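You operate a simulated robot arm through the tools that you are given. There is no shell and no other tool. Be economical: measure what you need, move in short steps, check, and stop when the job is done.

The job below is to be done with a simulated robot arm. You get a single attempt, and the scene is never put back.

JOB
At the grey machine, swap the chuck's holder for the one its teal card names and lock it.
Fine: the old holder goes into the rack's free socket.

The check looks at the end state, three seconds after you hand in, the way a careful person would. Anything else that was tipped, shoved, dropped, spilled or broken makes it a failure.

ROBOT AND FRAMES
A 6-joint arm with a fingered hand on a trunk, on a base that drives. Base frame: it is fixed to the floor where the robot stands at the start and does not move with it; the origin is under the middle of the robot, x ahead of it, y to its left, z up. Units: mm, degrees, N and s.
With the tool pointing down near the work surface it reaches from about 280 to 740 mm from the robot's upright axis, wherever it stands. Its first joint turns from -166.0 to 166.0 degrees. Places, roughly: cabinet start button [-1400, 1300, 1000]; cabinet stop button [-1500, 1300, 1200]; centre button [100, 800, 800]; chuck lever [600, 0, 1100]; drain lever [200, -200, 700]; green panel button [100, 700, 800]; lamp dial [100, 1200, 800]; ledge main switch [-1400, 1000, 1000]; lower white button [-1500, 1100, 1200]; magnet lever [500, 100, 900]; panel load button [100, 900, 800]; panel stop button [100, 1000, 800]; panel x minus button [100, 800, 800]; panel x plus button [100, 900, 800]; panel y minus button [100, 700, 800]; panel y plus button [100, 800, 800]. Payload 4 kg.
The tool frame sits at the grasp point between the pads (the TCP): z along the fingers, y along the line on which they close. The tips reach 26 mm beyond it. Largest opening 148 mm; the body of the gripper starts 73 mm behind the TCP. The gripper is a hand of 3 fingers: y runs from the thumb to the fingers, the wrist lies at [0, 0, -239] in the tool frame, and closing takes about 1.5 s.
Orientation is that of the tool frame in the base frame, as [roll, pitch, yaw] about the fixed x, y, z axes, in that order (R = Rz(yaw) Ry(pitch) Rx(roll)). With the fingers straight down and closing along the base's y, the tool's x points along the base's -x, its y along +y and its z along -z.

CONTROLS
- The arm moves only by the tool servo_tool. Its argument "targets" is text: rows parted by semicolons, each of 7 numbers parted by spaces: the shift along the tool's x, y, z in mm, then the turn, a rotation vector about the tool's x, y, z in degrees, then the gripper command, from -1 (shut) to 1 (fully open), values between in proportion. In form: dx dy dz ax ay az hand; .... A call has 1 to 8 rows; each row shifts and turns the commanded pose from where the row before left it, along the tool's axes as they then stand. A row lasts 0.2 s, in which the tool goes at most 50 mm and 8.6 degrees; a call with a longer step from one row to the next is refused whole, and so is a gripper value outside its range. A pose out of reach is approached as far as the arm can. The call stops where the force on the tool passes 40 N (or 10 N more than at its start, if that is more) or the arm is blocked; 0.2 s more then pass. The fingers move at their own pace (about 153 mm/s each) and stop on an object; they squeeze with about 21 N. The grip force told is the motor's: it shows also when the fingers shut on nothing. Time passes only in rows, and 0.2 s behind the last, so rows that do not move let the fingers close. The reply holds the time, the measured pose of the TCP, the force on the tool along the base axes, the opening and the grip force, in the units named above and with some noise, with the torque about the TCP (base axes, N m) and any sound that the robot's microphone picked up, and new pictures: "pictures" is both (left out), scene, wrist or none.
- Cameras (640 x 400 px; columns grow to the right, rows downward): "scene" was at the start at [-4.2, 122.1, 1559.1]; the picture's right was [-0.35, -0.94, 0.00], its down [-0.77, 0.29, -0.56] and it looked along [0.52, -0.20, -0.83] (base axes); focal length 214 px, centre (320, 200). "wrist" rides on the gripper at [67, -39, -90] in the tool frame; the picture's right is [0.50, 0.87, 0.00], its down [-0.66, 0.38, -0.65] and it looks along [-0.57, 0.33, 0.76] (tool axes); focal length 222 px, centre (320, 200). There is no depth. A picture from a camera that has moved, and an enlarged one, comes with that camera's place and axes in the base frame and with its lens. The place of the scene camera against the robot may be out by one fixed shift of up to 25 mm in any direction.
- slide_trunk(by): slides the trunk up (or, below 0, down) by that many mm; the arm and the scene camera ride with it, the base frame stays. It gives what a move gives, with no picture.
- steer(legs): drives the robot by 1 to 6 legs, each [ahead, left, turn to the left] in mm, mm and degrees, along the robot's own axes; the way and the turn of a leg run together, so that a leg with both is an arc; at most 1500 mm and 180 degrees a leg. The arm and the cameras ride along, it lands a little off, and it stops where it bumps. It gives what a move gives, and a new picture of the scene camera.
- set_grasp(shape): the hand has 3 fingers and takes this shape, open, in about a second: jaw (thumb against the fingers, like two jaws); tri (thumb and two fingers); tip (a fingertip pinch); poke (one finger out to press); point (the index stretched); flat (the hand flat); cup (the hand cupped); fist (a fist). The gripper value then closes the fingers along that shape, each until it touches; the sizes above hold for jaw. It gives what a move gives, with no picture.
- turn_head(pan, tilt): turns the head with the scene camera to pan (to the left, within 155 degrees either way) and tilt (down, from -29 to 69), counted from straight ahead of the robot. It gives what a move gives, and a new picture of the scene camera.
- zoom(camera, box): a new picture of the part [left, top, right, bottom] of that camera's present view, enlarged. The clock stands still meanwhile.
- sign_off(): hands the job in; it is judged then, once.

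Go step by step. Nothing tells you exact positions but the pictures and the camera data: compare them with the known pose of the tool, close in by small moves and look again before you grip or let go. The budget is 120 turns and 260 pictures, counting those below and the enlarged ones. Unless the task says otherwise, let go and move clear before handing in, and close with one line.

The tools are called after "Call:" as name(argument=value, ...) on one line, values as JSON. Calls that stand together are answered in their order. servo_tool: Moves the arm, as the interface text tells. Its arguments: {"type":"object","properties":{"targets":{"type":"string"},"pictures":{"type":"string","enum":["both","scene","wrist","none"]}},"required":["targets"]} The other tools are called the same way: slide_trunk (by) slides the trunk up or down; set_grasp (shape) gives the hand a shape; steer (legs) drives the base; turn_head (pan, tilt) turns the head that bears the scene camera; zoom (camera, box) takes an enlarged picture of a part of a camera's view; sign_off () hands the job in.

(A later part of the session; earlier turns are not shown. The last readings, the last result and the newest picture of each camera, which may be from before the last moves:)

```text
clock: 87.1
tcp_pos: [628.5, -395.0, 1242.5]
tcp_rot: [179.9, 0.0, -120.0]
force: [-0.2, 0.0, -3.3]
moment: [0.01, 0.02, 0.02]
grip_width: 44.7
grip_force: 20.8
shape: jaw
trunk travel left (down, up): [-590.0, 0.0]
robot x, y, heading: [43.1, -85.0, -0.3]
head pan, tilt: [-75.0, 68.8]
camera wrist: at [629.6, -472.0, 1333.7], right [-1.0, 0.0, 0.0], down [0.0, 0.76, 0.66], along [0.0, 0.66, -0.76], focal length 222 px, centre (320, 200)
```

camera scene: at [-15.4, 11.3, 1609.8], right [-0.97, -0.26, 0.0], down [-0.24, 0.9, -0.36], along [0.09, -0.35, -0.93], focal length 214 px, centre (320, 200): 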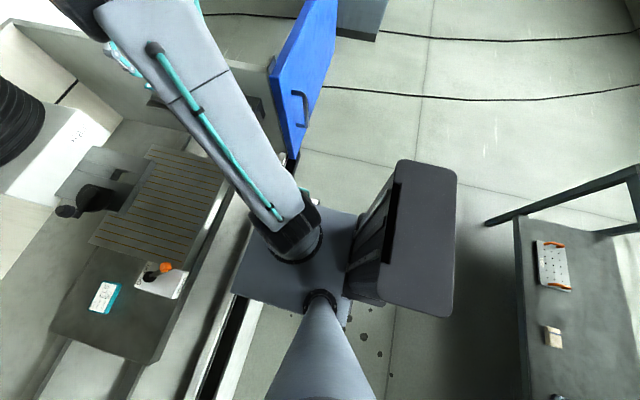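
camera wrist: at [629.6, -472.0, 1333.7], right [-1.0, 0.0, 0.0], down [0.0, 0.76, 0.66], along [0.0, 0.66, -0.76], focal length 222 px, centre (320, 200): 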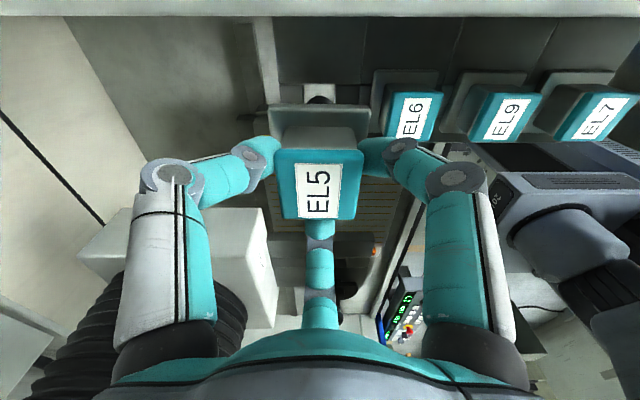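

EL5 is up. Moving +y gradually while gaining a bit more height.

Call:
servo_tool(targets="-4.3 2.5 -6 0 0 0 -1; -8.7 5 -6 0 0 0 -1; -13 7.5 -8 0 0 0 -1; -17.3 10 -8 0 0 0 -1; -17.3 10 -6 0 0 0 -1; 0 0 0 0 0 0 -1", pictures="wrist")

```text
clock: 88.5
tcp_pos: [628.6, -327.0, 1276.2]
tcp_rot: [179.8, -0.1, -120.1]
force: [0.5, -0.5, -4.5]
moment: [-0.02, -0.02, 0.0]
grip_width: 44.9
grip_force: 21.3
shape: jaw
trunk travel left (down, up): [-590.0, 0.0]
robot x, y, heading: [38.1, -81.6, -0.3]
head pan, tilt: [-75.0, 68.8]
camera wrist: at [629.1, -403.0, 1367.0], right [-1.0, 0.0, 0.0], down [0.0, 0.76, 0.66], along [0.0, 0.66, -0.76], focal length 222 px, centre (320, 200)
```

wrist: 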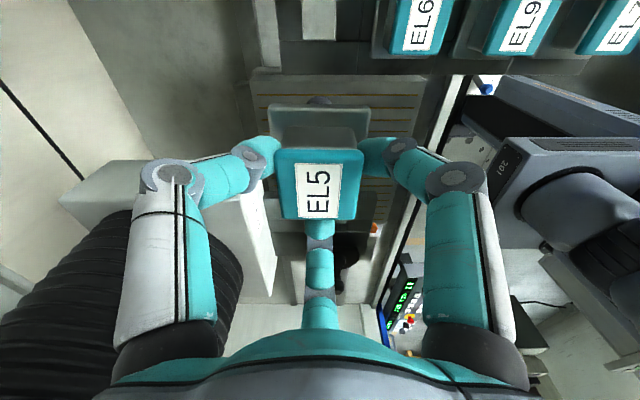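

Call:
zoom(camera="wrist", box=[430, 60, 530, 130])

Call:
servo_tool(targets="-29.7 23.6 0 0 0 0 -1; -29.7 23.6 0 0 0 0 -1; -29.7 23.6 0 0 0 0 -1; -29.7 23.6 0 0 0 0 -1; -29.7 23.6 0 0 0 0 -1; -20 15.5 0 0 0 0 -1; 0 0 0 0 0 0 -1", pictures="wrist")

Call:
zoom(camera="wrist", box=[200, 0, 440, 150])

```text
5.71 times, centred on (480, 95) of wrist
camera zoom: at [629.1, -403.0, 1367.0], right [-1.0, 0.0, 0.0], down [0.0, 0.76, 0.66], along [0.0, 0.66, -0.76], focal length 1269 px, centre (-594, 800)
```

zoom: 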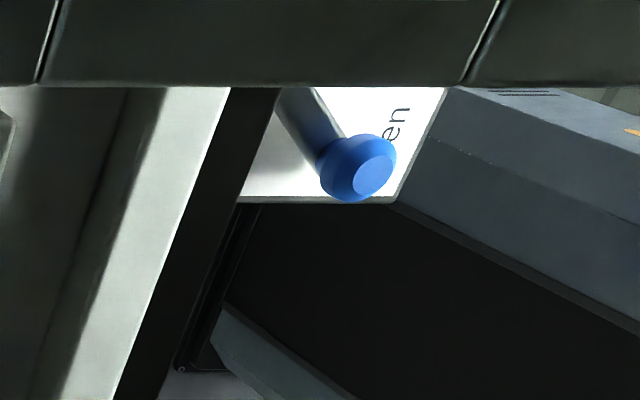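

```text
clock: 90.1
tcp_pos: [596.6, -111.8, 1276.1]
tcp_rot: [180.0, 0.1, -120.0]
force: [0.4, 0.0, -4.5]
moment: [0.04, -0.04, 0.01]
grip_width: 44.5
grip_force: 20.4
shape: jaw
trunk travel left (down, up): [-590.0, 0.0]
robot x, y, heading: [37.2, -80.0, -0.4]
head pan, tilt: [-75.0, 68.8]
camera wrist: at [597.7, -189.3, 1367.7], right [-1.0, 0.0, 0.0], down [0.0, 0.76, 0.65], along [0.0, 0.65, -0.76], focal length 222 px, centre (320, 200)
```

wrist: 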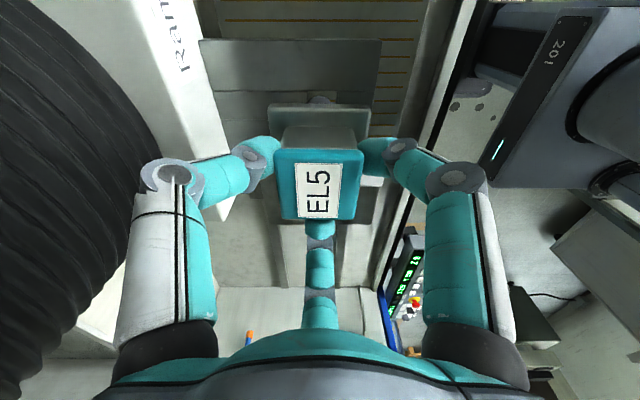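

```text
2.67 times, centred on (320, 75) of wrist
camera zoom: at [597.7, -189.3, 1367.7], right [-1.0, 0.0, 0.0], down [0.0, 0.76, 0.65], along [0.0, 0.65, -0.76], focal length 592 px, centre (320, 533)
```

zoom: 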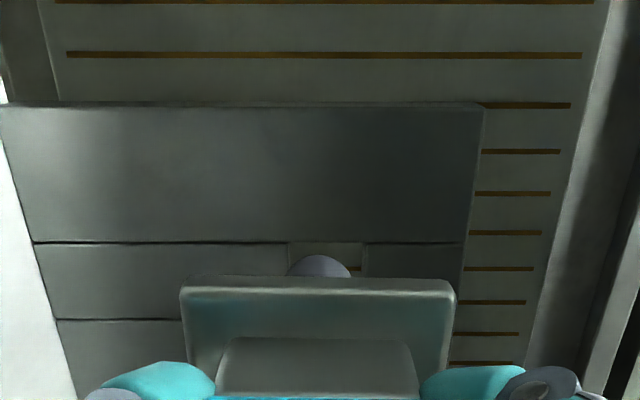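

The chuck hole is centred at about (595,-102), and the drain lever looks unchanged. I'll align EL5's shank and descend in steps.

Call:
servo_tool(targets="-3.3 3.7 0 0 0 0 -1; -3.2 3.6 0 0 0 0 -1; 0 0 10 0 0 0 -1; 0 0 10 0 0 0 -1; 0 0 10 0 0 0 -1; 0 0 0 0 0 0 -1", pictures="wrist")

Call:
zoom(camera="wrist", box=[200, 0, 440, 150])

Call:
turn_head(pan=-15, tilt=40)

```text
clock: 91.5
tcp_pos: [592.8, -103.8, 1248.2]
tcp_rot: [-180.0, -0.1, -120.0]
force: [1.0, 0.5, -4.1]
moment: [0.01, -0.02, 0.04]
grip_width: 44.5
grip_force: 21.1
shape: jaw
trunk travel left (down, up): [-590.0, 0.0]
robot x, y, heading: [42.1, -86.3, -0.1]
head pan, tilt: [-75.0, 68.8]
camera wrist: at [594.0, -180.7, 1338.5], right [-1.0, 0.0, 0.0], down [0.0, 0.76, 0.65], along [0.0, 0.65, -0.76], focal length 222 px, centre (320, 200)
```

wrist: 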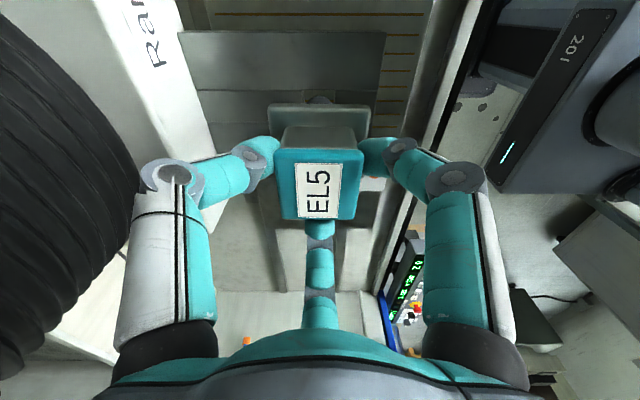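

```text
2.67 times, centred on (320, 75) of wrist
camera zoom: at [594.0, -180.7, 1338.5], right [-1.0, 0.0, 0.0], down [0.0, 0.76, 0.65], along [0.0, 0.65, -0.76], focal length 592 px, centre (320, 533)
```

zoom: 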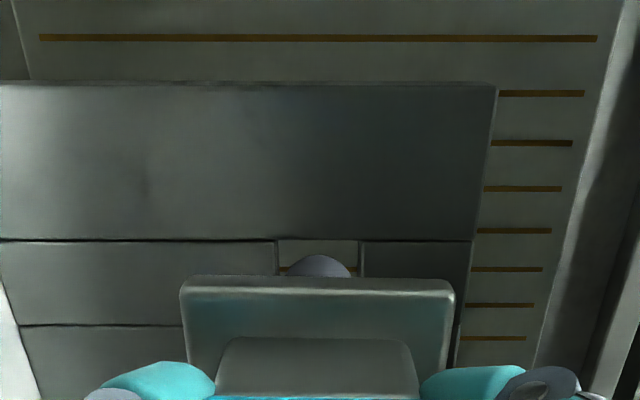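

```text
clock: 92.8
tcp_pos: [593.7, -103.5, 1248.4]
tcp_rot: [179.9, 0.0, -120.0]
force: [0.3, -0.1, -3.4]
moment: [0.01, 0.01, 0.01]
grip_width: 44.4
grip_force: 21.0
shape: jaw
trunk travel left (down, up): [-590.0, 0.0]
robot x, y, heading: [42.7, -76.8, -0.1]
head pan, tilt: [-15.0, 40.0]
camera scene: at [52.6, 43.1, 1645.9], right [-0.26, -0.96, 0.0], down [-0.62, 0.17, -0.77], along [0.74, -0.2, -0.64], focal length 214 px, centre (320, 200)
```

scene: 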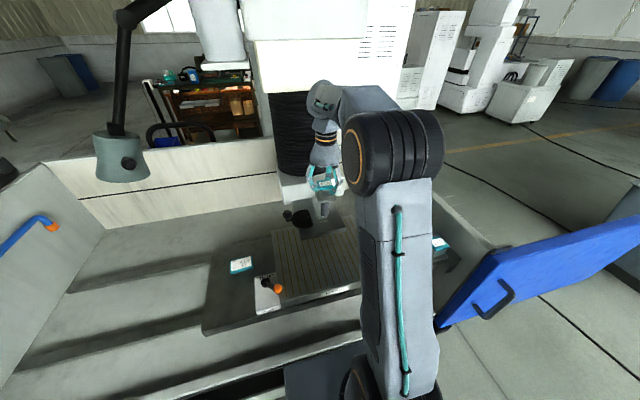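

x is aligned. Lowering further.

Call:
servo_tool(targets="0 0 10 0 0 0 -1; 0 0 10 0 0 0 -1; 0 0 8 0 0 0 -1; 0 0 0 0 0 0 -1", pictures="wrist")

Call:
zoom(camera="wrist", box=[200, 0, 440, 150])

Call:
zoom(camera="scene", box=[260, 150, 380, 250])

```text
clock: 93.8
tcp_pos: [592.5, -103.7, 1215.7]
tcp_rot: [179.6, -0.2, -119.9]
force: [0.8, 0.2, -4.0]
moment: [0.1, 0.08, 0.04]
grip_width: 45.1
grip_force: 20.8
shape: jaw
trunk travel left (down, up): [-590.0, 0.0]
robot x, y, heading: [35.3, -81.1, -0.4]
head pan, tilt: [-15.0, 40.0]
camera wrist: at [595.4, -180.0, 1306.0], right [-1.0, 0.0, 0.01], down [0.01, 0.76, 0.66], along [-0.01, 0.66, -0.76], focal length 222 px, centre (320, 200)
```

wrist: 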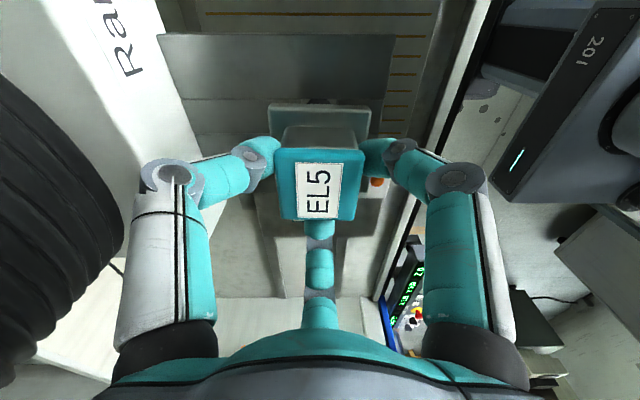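

```text
2.67 times, centred on (320, 75) of wrist
camera zoom: at [595.4, -180.0, 1306.0], right [-1.0, 0.0, 0.01], down [0.01, 0.76, 0.66], along [-0.01, 0.66, -0.76], focal length 592 px, centre (320, 533)
```

zoom: 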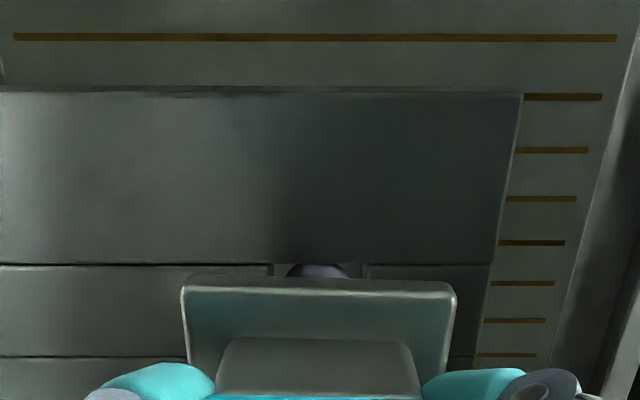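

```text
4.00 times, centred on (320, 200) of scene
camera zoom: at [54.4, 42.9, 1645.4], right [-0.26, -0.97, 0.0], down [-0.62, 0.17, -0.77], along [0.74, -0.2, -0.64], focal length 858 px, centre (320, 200)
```

zoom: 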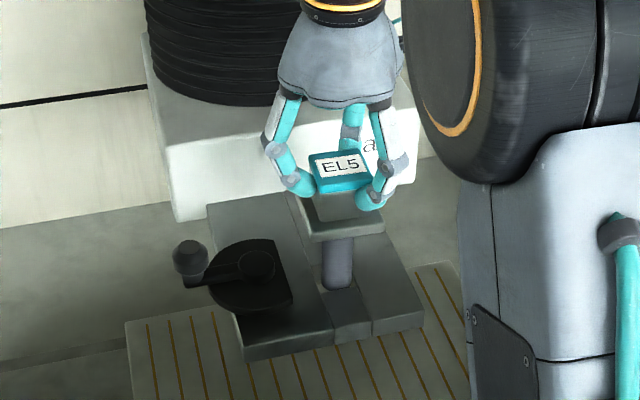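

The shank's rear edge looks right at the hole's rear edge. I'll lift a little, shift +y by 4 mm, and look again.

Call:
servo_tool(targets="0 0 -8 0 0 0 -1; -3.5 2 0 0 0 0 -1; 0 0 0 0 0 0 -1", pictures="wrist")

Call:
zoom(camera="wrist", box=[270, 70, 370, 140])

Call:
zoom(camera="scene", box=[290, 180, 370, 240])

```text
clock: 94.6
tcp_pos: [594.2, -98.1, 1226.6]
tcp_rot: [179.8, 0.0, -120.0]
force: [0.2, 1.1, -4.7]
moment: [0.03, -0.02, 0.02]
grip_width: 44.9
grip_force: 20.7
shape: jaw
trunk travel left (down, up): [-590.0, 0.0]
robot x, y, heading: [38.9, -79.1, -0.1]
head pan, tilt: [-15.0, 40.0]
camera wrist: at [594.5, -175.5, 1317.5], right [-1.0, 0.0, 0.0], down [0.0, 0.76, 0.65], along [0.0, 0.65, -0.76], focal length 222 px, centre (320, 200)
```

wrist: 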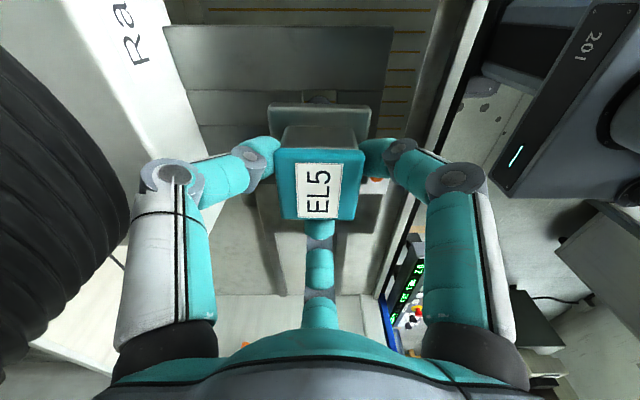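

```text
5.71 times, centred on (320, 105) of wrist
camera zoom: at [594.5, -175.5, 1317.5], right [-1.0, 0.0, 0.0], down [0.0, 0.76, 0.65], along [0.0, 0.65, -0.76], focal length 1269 px, centre (320, 743)
```

zoom: 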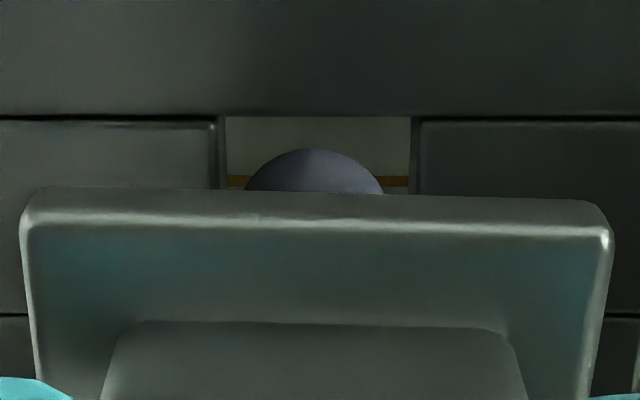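

```text
6.67 times, centred on (330, 210) of scene
camera zoom: at [52.7, 43.2, 1645.9], right [-0.26, -0.97, 0.0], down [-0.62, 0.17, -0.77], along [0.74, -0.2, -0.64], focal length 1430 px, centre (253, 133)
```

zoom: 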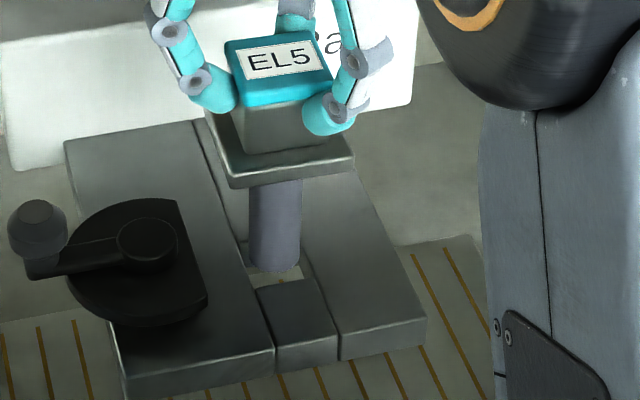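

The shank is now inside the hole outline on all sides. Continuing down in small steps.

Call:
servo_tool(targets="0 0 6 0 0 0 -1; 0 0 6 0 0 0 -1; 0 0 0 0 0 0 -1", pictures="wrist")

Call:
zoom(camera="wrist", box=[270, 70, 370, 140])

Call:
zoom(camera="scene", box=[290, 180, 370, 240])

```text
clock: 95.4
tcp_pos: [593.7, -98.5, 1214.3]
tcp_rot: [179.8, 0.0, -120.0]
force: [0.1, 0.6, -4.2]
moment: [0.01, -0.02, -0.04]
grip_width: 45.0
grip_force: 20.8
shape: jaw
trunk travel left (down, up): [-590.0, 0.0]
robot x, y, heading: [40.4, -85.9, -0.4]
head pan, tilt: [-15.0, 40.0]
camera wrist: at [594.1, -175.5, 1305.2], right [-1.0, 0.0, 0.0], down [0.0, 0.76, 0.65], along [0.0, 0.65, -0.76], focal length 222 px, centre (320, 200)
```

wrist: 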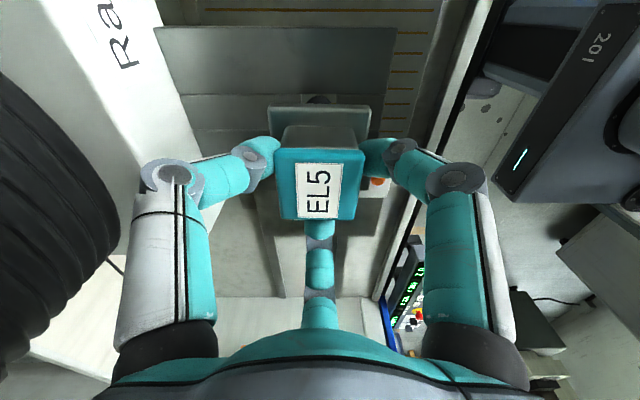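

```text
5.71 times, centred on (320, 105) of wrist
camera zoom: at [594.1, -175.5, 1305.2], right [-1.0, 0.0, 0.0], down [0.0, 0.76, 0.65], along [0.0, 0.65, -0.76], focal length 1269 px, centre (320, 743)
```

zoom: 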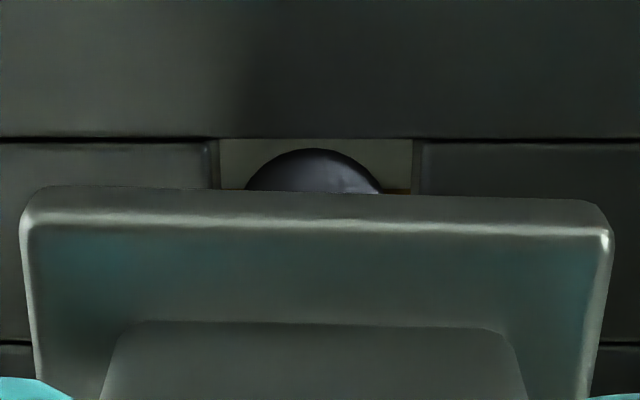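

```text
6.67 times, centred on (330, 210) of scene
camera zoom: at [52.6, 43.2, 1645.9], right [-0.26, -0.97, 0.0], down [-0.62, 0.17, -0.77], along [0.74, -0.2, -0.64], focal length 1430 px, centre (253, 133)
```

zoom: 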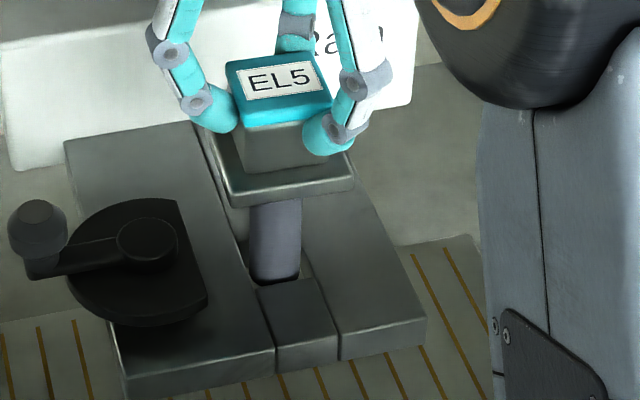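

Entering the hole with no side force. Continuing down.

Call:
servo_tool(targets="0.7 -0.4 6 0 0 0 -1; 0 0 6 0 0 0 -1; 0 0 6 0 0 0 -1; 0 0 6 0 0 0 -1; 0 0 6 0 0 0 -1; 0 0 0 0 0 0 -1", pictures="scene")

Call:
zoom(camera="scene", box=[290, 180, 370, 240])

```text
clock: 96.8
tcp_pos: [594.5, -99.7, 1182.9]
tcp_rot: [180.0, 0.0, -120.0]
force: [-0.1, -1.0, -3.5]
moment: [0.02, 0.01, 0.02]
grip_width: 44.9
grip_force: 21.2
shape: jaw
trunk travel left (down, up): [-590.0, 0.0]
robot x, y, heading: [43.1, -84.4, -0.0]
head pan, tilt: [-15.0, 40.0]
camera scene: at [52.6, 43.1, 1645.9], right [-0.26, -0.97, 0.0], down [-0.62, 0.17, -0.77], along [0.74, -0.2, -0.64], focal length 214 px, centre (320, 200)
```

scene: 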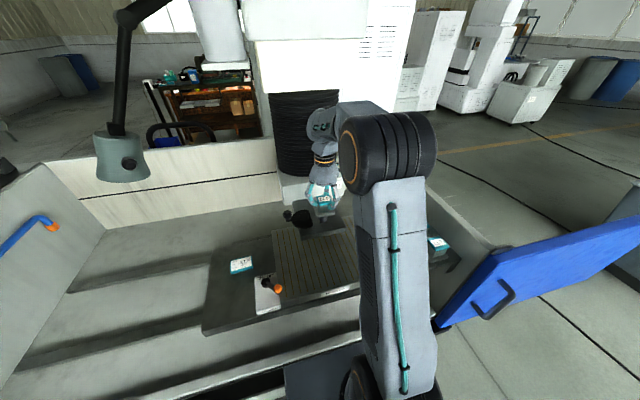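

```text
6.67 times, centred on (330, 210) of scene
camera zoom: at [52.6, 43.1, 1645.9], right [-0.26, -0.97, 0.0], down [-0.62, 0.17, -0.77], along [0.74, -0.2, -0.64], focal length 1430 px, centre (253, 133)
```

zoom: 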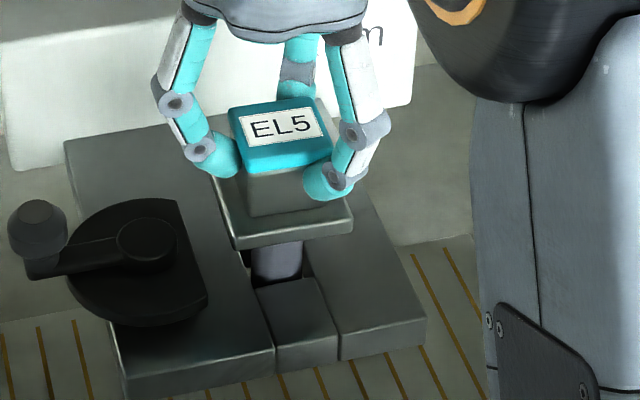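

Call:
servo_tool(targets="0 0 6 0 0 0 -1; 0 0 6 0 0 0 -1; 0 0 6 0 0 0 -1; 0 0 5 0 0 0 -1; 0 0 4 0 0 0 -1; 0 0 0 0 0 0 -1", pictures="scene")

Call:
zoom(camera="scene", box=[290, 180, 370, 240])

```text
clock: 98.2
tcp_pos: [593.9, -100.0, 1157.3]
tcp_rot: [179.9, 0.0, -120.1]
force: [0.2, 0.7, -3.9]
moment: [0.05, -0.01, -0.04]
grip_width: 45.0
grip_force: 21.0
shape: jaw
trunk travel left (down, up): [-590.0, 0.0]
robot x, y, heading: [40.0, -83.3, -0.2]
head pan, tilt: [-15.0, 40.0]
camera scene: at [52.6, 43.1, 1645.9], right [-0.26, -0.97, 0.0], down [-0.62, 0.17, -0.77], along [0.74, -0.2, -0.64], focal length 214 px, centre (320, 200)
```

scene: 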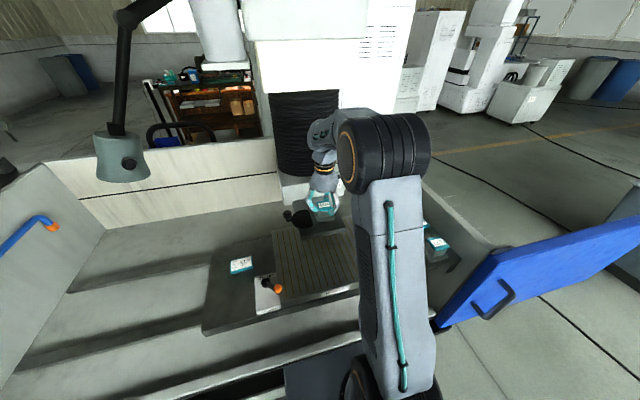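

```text
6.67 times, centred on (330, 210) of scene
camera zoom: at [52.6, 43.1, 1645.9], right [-0.26, -0.97, 0.0], down [-0.62, 0.17, -0.77], along [0.74, -0.2, -0.64], focal length 1430 px, centre (253, 133)
```

zoom: 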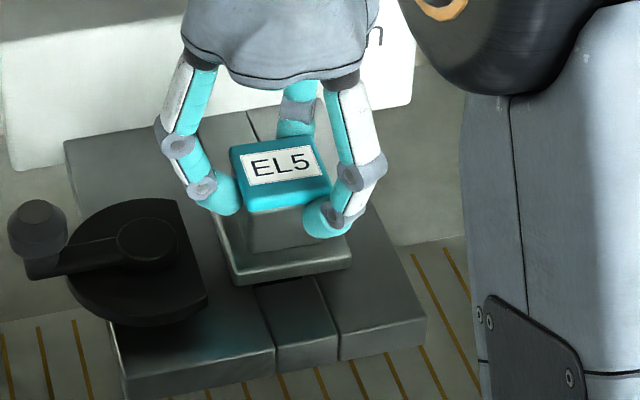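

Call:
servo_tool(targets="0 0 2 0 0 0 -1; 0 0 2 0 0 0 -1; 0 0 2 0 0 0 -1; 0 0 2 0 0 0 -1; 0 0 0 0 0 0 -1", pictures="none")

Call:
servo_tool(targets="0 0 1 0 0 0 -1; 0 0 1 0 0 0 -1; 0 0 0 0 0 0 -1", pictures="scene")

Call:
zoom(camera="scene", box=[290, 180, 370, 240])

```text
clock: 99.4
tcp_pos: [593.0, -99.6, 1149.2]
tcp_rot: [179.9, 0.0, -120.0]
force: [-0.1, 0.2, -4.8]
moment: [-0.05, -0.01, 0.0]
grip_width: 45.1
grip_force: 21.2
shape: jaw
trunk travel left (down, up): [-590.0, 0.0]
robot x, y, heading: [38.4, -80.4, -0.1]
head pan, tilt: [-15.0, 40.0]
```

```text
clock: 100.2
tcp_pos: [593.9, -100.0, 1146.5]
tcp_rot: [179.9, 0.0, -120.0]
force: [-0.3, 0.1, -3.1]
moment: [0.0, -0.02, -0.02]
grip_width: 44.9
grip_force: 21.2
shape: jaw
trunk travel left (down, up): [-590.0, 0.0]
robot x, y, heading: [40.8, -82.2, -0.3]
head pan, tilt: [-15.0, 40.0]
camera scene: at [52.6, 43.1, 1645.9], right [-0.26, -0.97, 0.0], down [-0.62, 0.17, -0.77], along [0.74, -0.2, -0.64], focal length 214 px, centre (320, 200)
```

scene: 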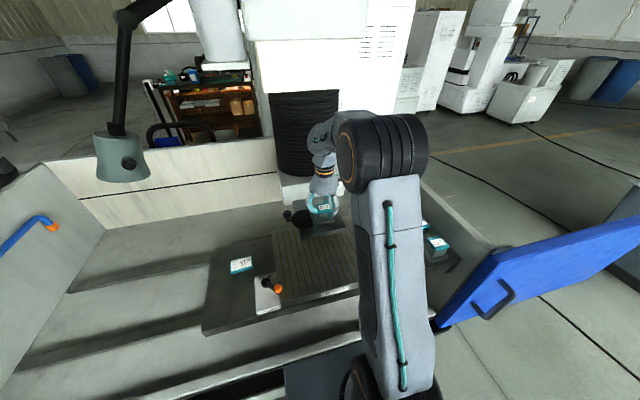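

```text
6.67 times, centred on (330, 210) of scene
camera zoom: at [52.6, 43.1, 1645.9], right [-0.26, -0.97, 0.0], down [-0.62, 0.17, -0.77], along [0.74, -0.2, -0.64], focal length 1430 px, centre (253, 133)
```

zoom: 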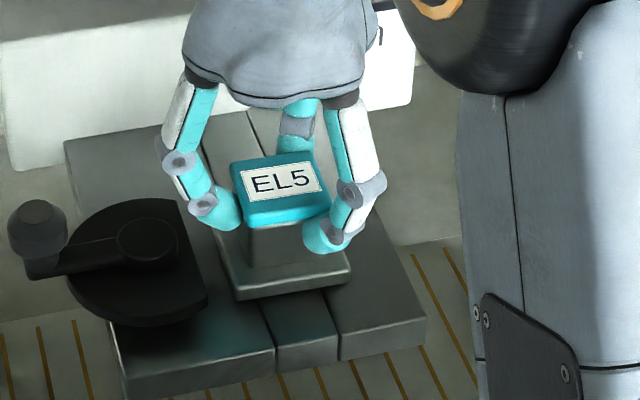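

Call:
servo_tool(targets="0 0 1 0 0 0 -1; 0 0 1 0 0 0 -1; 0 0 0 0 0 0 -1", pictures="none")

Call:
servo_tool(targets="0 0 1 0 0 0 -1; 0 0 1 0 0 0 -1; 0 0 0 0 0 0 -1", pictures="scene")

Call:
zoom(camera="scene", box=[290, 180, 370, 240])

```text
clock: 101.0
tcp_pos: [593.7, -99.4, 1144.3]
tcp_rot: [179.9, 0.0, -120.0]
force: [0.0, 0.6, -4.3]
moment: [-0.01, 0.0, -0.01]
grip_width: 44.8
grip_force: 20.8
shape: jaw
trunk travel left (down, up): [-590.0, 0.0]
robot x, y, heading: [42.3, -79.0, -0.4]
head pan, tilt: [-15.0, 40.0]
```

```text
clock: 101.8
tcp_pos: [595.3, -99.6, 1144.6]
tcp_rot: [179.9, 0.1, -120.0]
force: [2.7, 0.5, 3.1]
moment: [-0.1, -0.02, 0.01]
grip_width: 45.4
grip_force: 21.3
shape: jaw
trunk travel left (down, up): [-590.0, 0.0]
robot x, y, heading: [40.8, -85.5, -0.3]
head pan, tilt: [-15.0, 40.0]
camera scene: at [52.4, 43.2, 1646.0], right [-0.26, -0.97, 0.0], down [-0.62, 0.17, -0.77], along [0.74, -0.2, -0.64], focal length 214 px, centre (320, 200)
```

scene: 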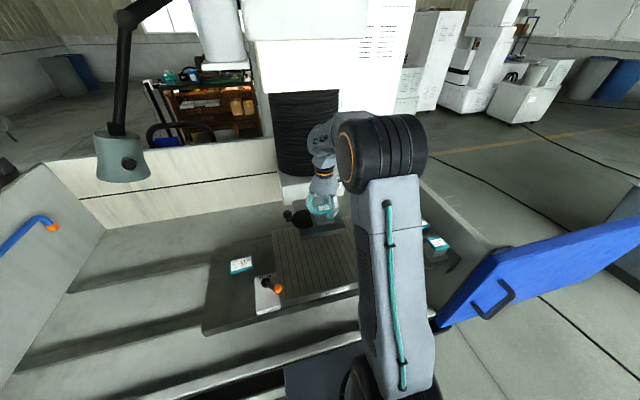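

```text
6.67 times, centred on (330, 210) of scene
camera zoom: at [52.4, 43.2, 1646.0], right [-0.26, -0.97, 0.0], down [-0.62, 0.17, -0.77], along [0.74, -0.2, -0.64], focal length 1430 px, centre (253, 133)
```

zoom: 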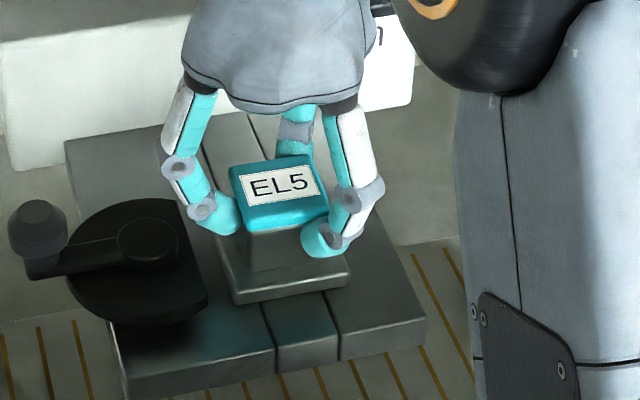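

EL5 is seated in the chuck: contact felt and the flange is flat on the plate. Releasing.

Call:
servo_tool(targets="0 0 0 0 0 0 -0.25; 0 0 0 0 0 0 -0.2; 0 0 0 0 0 0 -0.15; 0 0 0 0 0 0 -0.1; 0 0 0 0 0 0 -0.1", pictures="wrist")

Call:
servo_tool(targets="0 0 -6 0 0 0 -0.1; 0 0 -10 0 0 0 -0.1; 0 0 -15 0 0 0 -0.1; 0 0 -30 0 0 0 0; 0 0 -40 0 0 0 0; 0 0 0 0 0 0 0", pictures="both")

Call:
zoom(camera="wrist", box=[220, 60, 420, 220])

Call:
zoom(camera="scene", box=[280, 180, 360, 240])

```text
clock: 103.0
tcp_pos: [593.5, -99.5, 1143.7]
tcp_rot: [179.9, 0.0, -120.0]
force: [0.4, -0.1, -0.1]
moment: [-0.02, 0.03, 0.04]
grip_width: 66.2
grip_force: 0.0
shape: jaw
trunk travel left (down, up): [-590.0, 0.0]
robot x, y, heading: [40.0, -82.8, -0.4]
head pan, tilt: [-15.0, 40.0]
camera wrist: at [594.8, -176.9, 1234.0], right [-1.0, 0.0, 0.0], down [0.0, 0.76, 0.65], along [0.0, 0.65, -0.76], focal length 222 px, centre (320, 200)
```

wrist: 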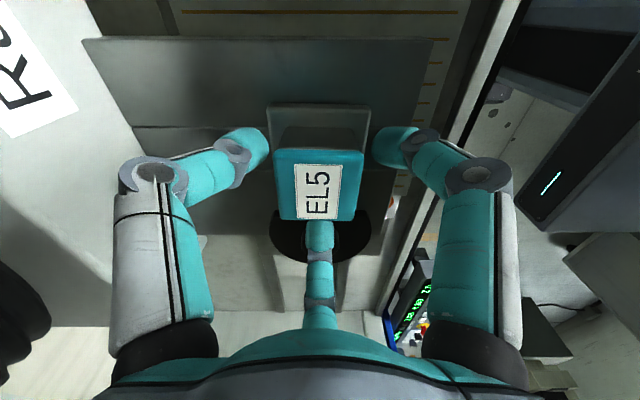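

```text
clock: 104.4
tcp_pos: [594.5, -99.7, 1243.6]
tcp_rot: [179.8, 0.0, -119.9]
force: [-1.4, 0.0, 0.4]
moment: [0.01, 0.02, -0.02]
grip_width: 73.3
grip_force: 0.1
shape: jaw
trunk travel left (down, up): [-590.0, 0.0]
robot x, y, heading: [40.6, -81.3, -0.2]
head pan, tilt: [-15.0, 40.0]
camera scene: at [52.2, 43.2, 1645.9], right [-0.26, -0.97, 0.0], down [-0.62, 0.17, -0.77], along [0.74, -0.2, -0.64], focal length 214 px, centre (320, 200)
camera wrist: at [594.4, -177.4, 1335.2], right [-1.0, 0.0, 0.0], down [0.0, 0.76, 0.65], along [0.0, 0.65, -0.76], focal length 222 px, centre (320, 200)
```

scene: 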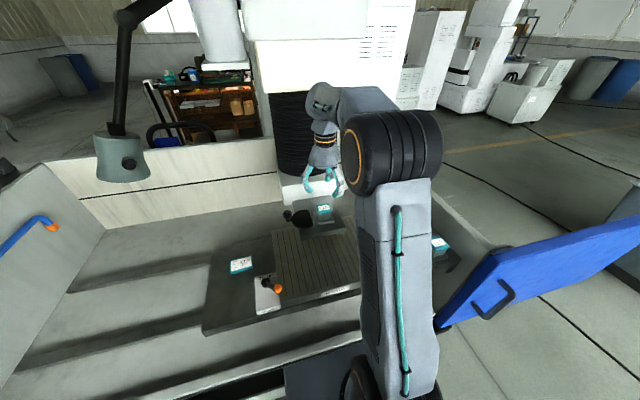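
wrist: 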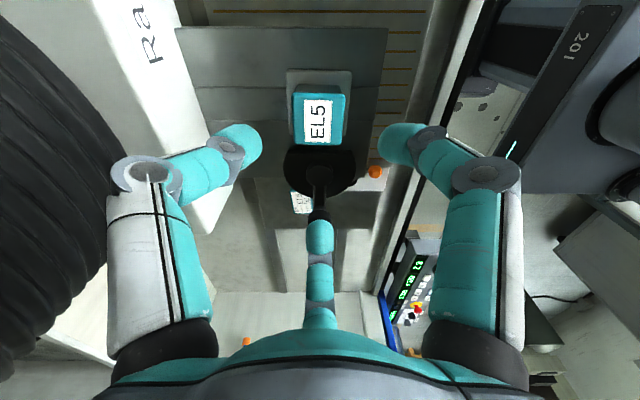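

```text
2.50 times, centred on (320, 140) of wrist
camera zoom: at [594.4, -177.4, 1335.2], right [-1.0, 0.0, 0.0], down [0.0, 0.76, 0.65], along [0.0, 0.65, -0.76], focal length 555 px, centre (320, 350)
```

zoom: 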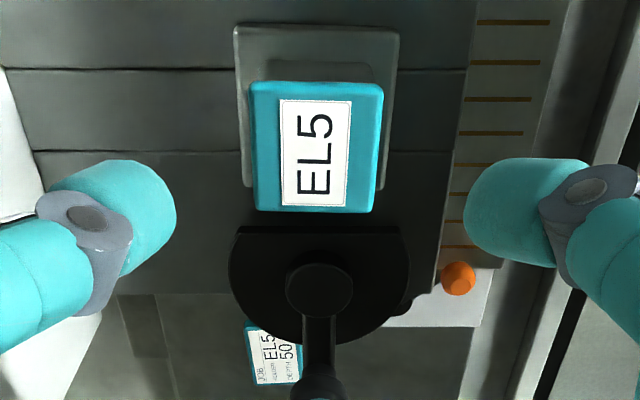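

```text
6.67 times, centred on (320, 210) of scene
camera zoom: at [52.2, 43.2, 1645.9], right [-0.26, -0.97, 0.0], down [-0.62, 0.17, -0.77], along [0.74, -0.2, -0.64], focal length 1430 px, centre (320, 133)
```

zoom: 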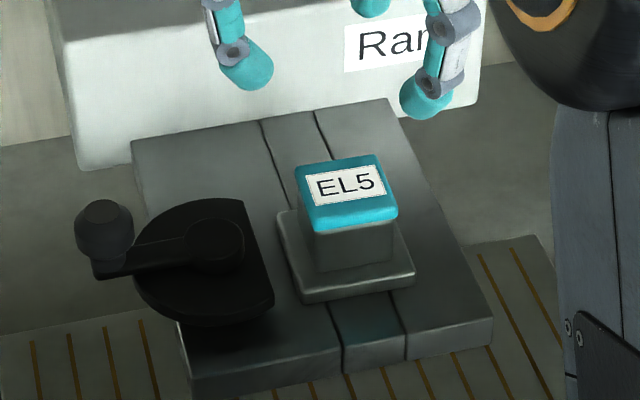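

EL5 sits flat and square in the chuck with the cam clear. Now to lock: I'll close the hand, go to the +x side of the knob, and push it back round toward the robot.

Call:
servo_tool(targets="-21.5 5.6 0 0 0 0 -1; -21.5 5.6 0 0 0 0 -1; -21.5 5.6 0 0 0 0 -1; -21.5 5.6 0 0 0 0 -1; -21.5 5.5 0 0 0 0 -1; -21 5.4 0 0 0 0 -1; 0 0 0 0 0 0 -1; 0 0 0 0 0 0 -1", pictures="both")

Call:
zoom(camera="scene", box=[260, 160, 360, 240])

```text
clock: 106.2
tcp_pos: [629.3, 26.4, 1243.8]
tcp_rot: [179.9, 0.0, -120.0]
force: [0.1, -0.5, 0.2]
moment: [-0.03, 0.01, 0.0]
grip_width: 0.0
grip_force: 20.4
shape: jaw
trunk travel left (down, up): [-590.0, 0.0]
robot x, y, heading: [43.4, -85.6, -0.5]
head pan, tilt: [-15.0, 40.0]
camera scene: at [52.2, 43.0, 1645.9], right [-0.26, -0.97, 0.0], down [-0.62, 0.17, -0.77], along [0.74, -0.2, -0.64], focal length 214 px, centre (320, 200)
camera wrist: at [629.4, -49.5, 1335.5], right [-1.0, 0.0, 0.0], down [0.0, 0.76, 0.66], along [0.0, 0.66, -0.76], focal length 222 px, centre (320, 200)
```

scene: 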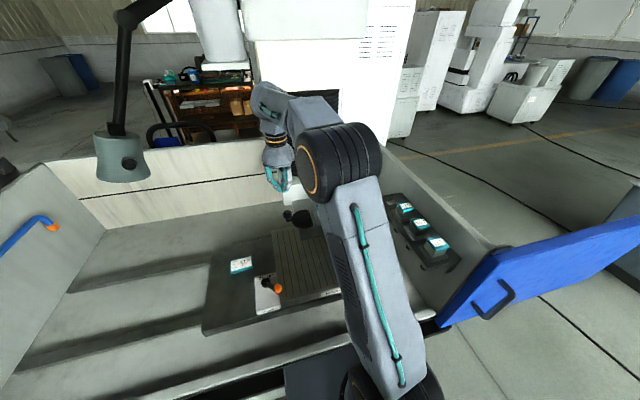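
wrist: 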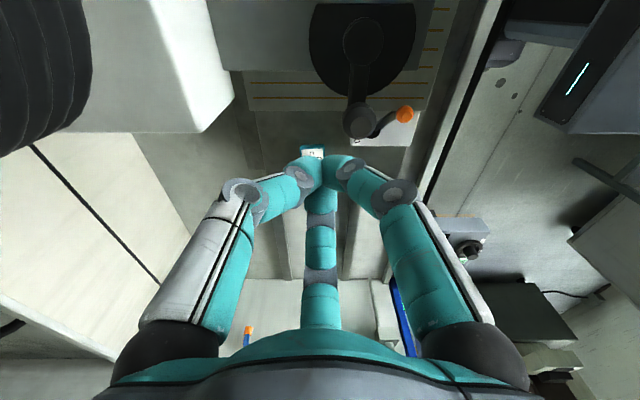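

```text
5.00 times, centred on (310, 200) of scene
camera zoom: at [52.2, 43.0, 1645.9], right [-0.26, -0.97, 0.0], down [-0.62, 0.17, -0.77], along [0.74, -0.2, -0.64], focal length 1072 px, centre (370, 200)
```

zoom: 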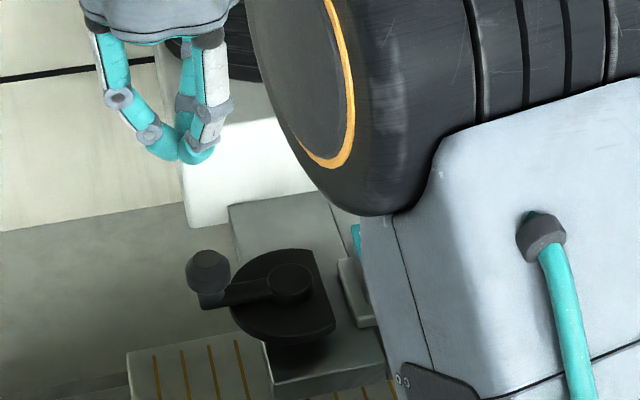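

The knob is at about (597,21,1155). I'll shift to x≈637, clear of the ram at x≥730, and descend behind the knob.

Call:
servo_tool(targets="-0.5 -8.9 0 0 0 0 -1; 0 0 20 0 0 0 -1; 0 0 20 0 0 0 -1; 0 0 20 0 0 0 -1; 0 0 22 0 0 0 -1; 0 0 0 0 0 0 -1", pictures="both")

Call:
zoom(camera="scene", box=[260, 160, 360, 240])

```text
clock: 107.6
tcp_pos: [637.1, 23.5, 1163.0]
tcp_rot: [179.9, -0.1, -120.0]
force: [-0.9, 0.1, -0.5]
moment: [-0.06, -0.02, 0.0]
grip_width: 0.2
grip_force: 21.4
shape: jaw
trunk travel left (down, up): [-590.0, 0.0]
robot x, y, heading: [38.5, -86.4, -0.1]
head pan, tilt: [-15.0, 40.0]
camera scene: at [52.4, 43.2, 1645.9], right [-0.26, -0.97, 0.0], down [-0.62, 0.17, -0.77], along [0.74, -0.2, -0.64], focal length 214 px, centre (320, 200)
camera wrist: at [637.8, -53.5, 1253.4], right [-1.0, 0.0, 0.0], down [0.0, 0.76, 0.65], along [0.0, 0.65, -0.76], focal length 222 px, centre (320, 200)
```

scene: 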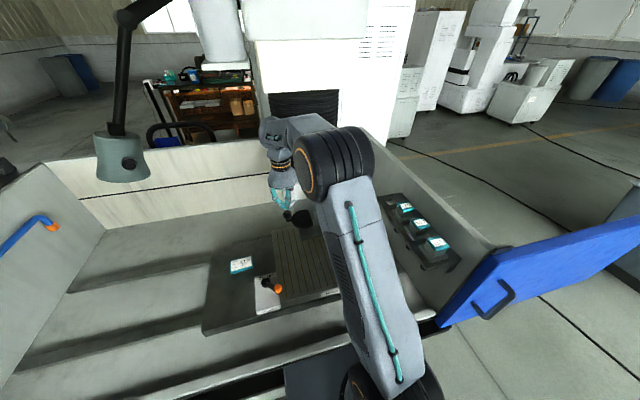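
wrist: 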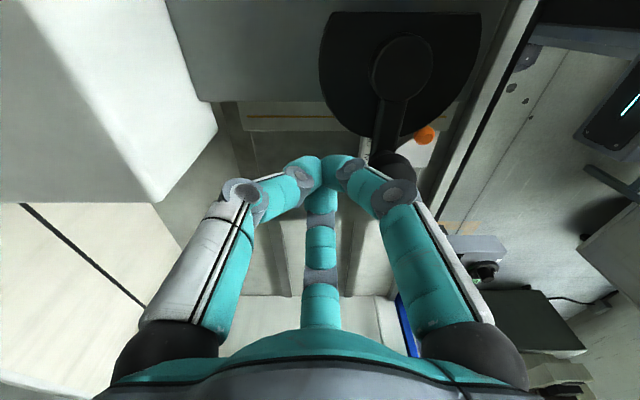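

```text
5.00 times, centred on (310, 200) of scene
camera zoom: at [52.4, 43.2, 1645.9], right [-0.26, -0.97, 0.0], down [-0.62, 0.17, -0.77], along [0.74, -0.2, -0.64], focal length 1072 px, centre (370, 200)
```

zoom: 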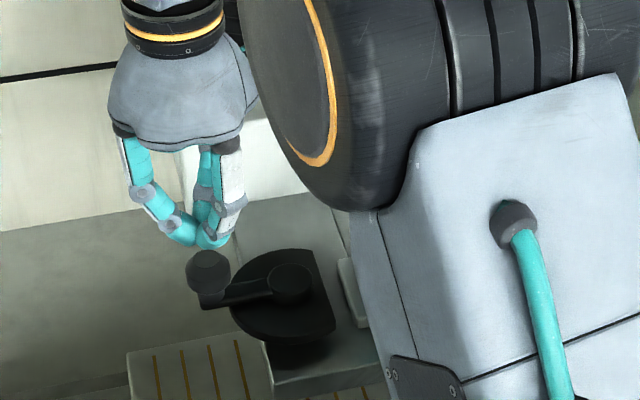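

The fingertips are behind the knob. Pushing it along the arc toward the robot.

Call:
servo_tool(targets="3.3 9.7 0 0 0 0 -1; 3.3 9.7 0 0 0 0 -1; 2.7 10.6 0 0 0 0 -1; 4.1 9.5 0 0 0 0 -1; 5.9 9 0 0 0 0 -1; 7.3 7.6 0 0 0 0 -1; 0 0 0 0 0 0 -1", pictures="scene")

Call:
zoom(camera="scene", box=[260, 160, 360, 240])

```text
clock: 109.2
tcp_pos: [574.9, 28.5, 1162.6]
tcp_rot: [179.8, 0.0, -120.0]
force: [0.3, 0.4, 1.1]
moment: [0.02, 0.01, 0.01]
grip_width: 0.0
grip_force: 20.9
shape: jaw
trunk travel left (down, up): [-590.0, 0.0]
robot x, y, heading: [43.5, -84.4, 0.1]
head pan, tilt: [-15.0, 40.0]
camera scene: at [52.2, 43.2, 1645.9], right [-0.26, -0.97, 0.0], down [-0.62, 0.17, -0.77], along [0.74, -0.2, -0.64], focal length 214 px, centre (320, 200)
```

scene: 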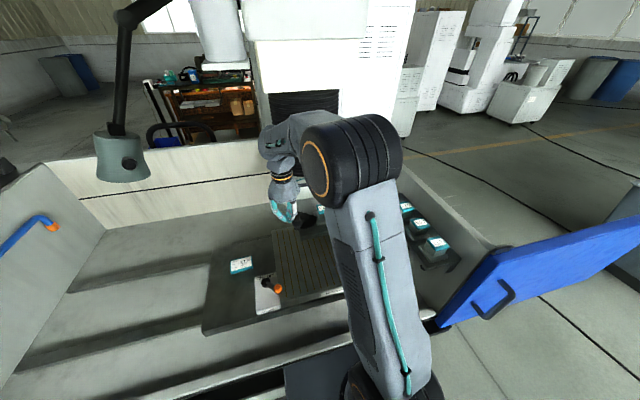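

```text
5.00 times, centred on (310, 200) of scene
camera zoom: at [52.2, 43.2, 1645.9], right [-0.26, -0.97, 0.0], down [-0.62, 0.17, -0.77], along [0.74, -0.2, -0.64], focal length 1072 px, centre (370, 200)
```

zoom: 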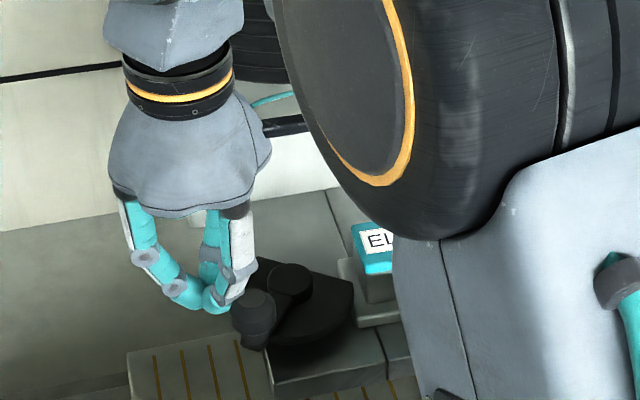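

Call:
servo_tool(targets="8.5 6.4 0 0 0 0 -1; 9.5 4.9 0 0 0 0 -1; 10.2 2.9 0 0 0 0 -1; 5.2 1 0 0 0 0 -1; 0 0 0 0 0 0 -1", pictures="scene")

Call:
zoom(camera="scene", box=[260, 160, 360, 240])

```text
clock: 110.4
tcp_pos: [544.6, 6.2, 1162.1]
tcp_rot: [180.0, 0.1, -120.0]
force: [0.2, 0.8, -0.4]
moment: [0.03, 0.01, -0.01]
grip_width: 0.0
grip_force: 21.0
shape: jaw
trunk travel left (down, up): [-590.0, 0.0]
robot x, y, heading: [41.3, -86.0, -0.5]
head pan, tilt: [-15.0, 40.0]
camera scene: at [52.2, 43.2, 1645.9], right [-0.26, -0.97, 0.0], down [-0.62, 0.17, -0.77], along [0.74, -0.2, -0.64], focal length 214 px, centre (320, 200)
```

scene: 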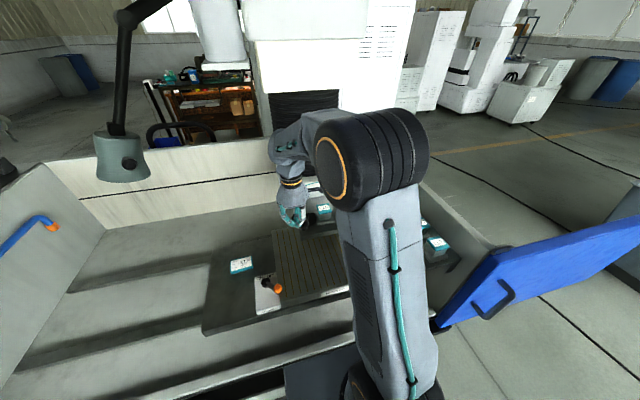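

```text
5.00 times, centred on (310, 200) of scene
camera zoom: at [52.2, 43.2, 1645.9], right [-0.26, -0.97, 0.0], down [-0.62, 0.17, -0.77], along [0.74, -0.2, -0.64], focal length 1072 px, centre (370, 200)
```

zoom: 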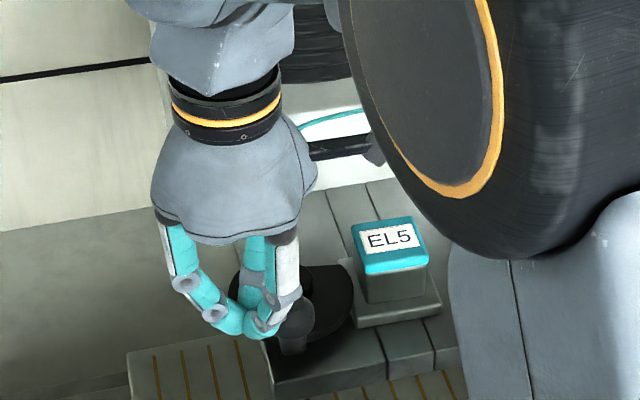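

Call:
servo_tool(targets="2.6 -1.5 0 0 0 0 -1; 2.6 -1.5 0 0 0 0 -1; 2.6 -1.5 0 0 0 0 -1; 0 0 0 0 0 0 -1", pictures="none")

Call:
servo_tool(targets="1.7 -1 0 0 0 0 -1; 1.7 -1 0 0 0 0 -1; 0 0 0 0 0 0 -1", pictures="scene")

Call:
zoom(camera="scene", box=[260, 160, 360, 240])

```text
clock: 111.4
tcp_pos: [545.0, 0.8, 1162.3]
tcp_rot: [179.9, 0.0, -120.0]
force: [3.2, 15.7, -0.4]
moment: [0.33, -0.05, -0.08]
grip_width: 0.2
grip_force: 20.8
shape: jaw
trunk travel left (down, up): [-590.0, 0.0]
robot x, y, heading: [41.5, -79.6, -0.1]
head pan, tilt: [-15.0, 40.0]
```

```text
clock: 112.2
tcp_pos: [546.4, -0.5, 1163.3]
tcp_rot: [179.9, 0.0, -120.0]
force: [6.4, 27.5, 2.2]
moment: [0.66, -0.14, 0.03]
grip_width: 0.1
grip_force: 21.1
shape: jaw
trunk travel left (down, up): [-590.0, 0.0]
robot x, y, heading: [40.6, -79.7, -0.1]
head pan, tilt: [-15.0, 40.0]
camera scene: at [53.3, 47.5, 1645.6], right [-0.26, -0.97, 0.0], down [-0.62, 0.17, -0.77], along [0.74, -0.2, -0.64], focal length 214 px, centre (320, 200)
```

scene: 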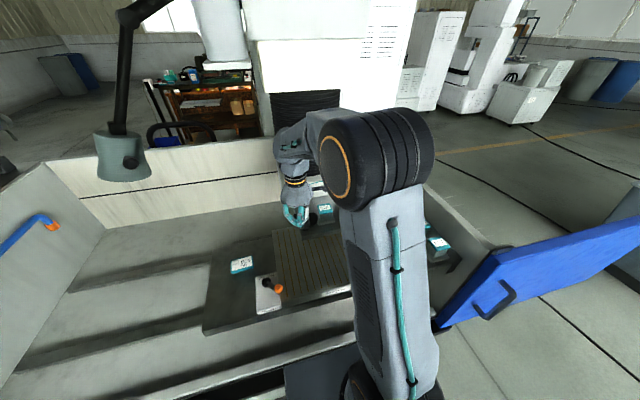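

```text
5.00 times, centred on (310, 200) of scene
camera zoom: at [53.3, 47.5, 1645.6], right [-0.26, -0.97, 0.0], down [-0.62, 0.17, -0.77], along [0.74, -0.2, -0.64], focal length 1072 px, centre (370, 200)
```

zoom: 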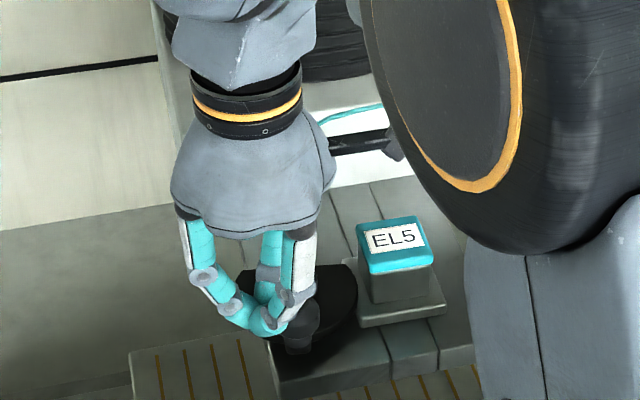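

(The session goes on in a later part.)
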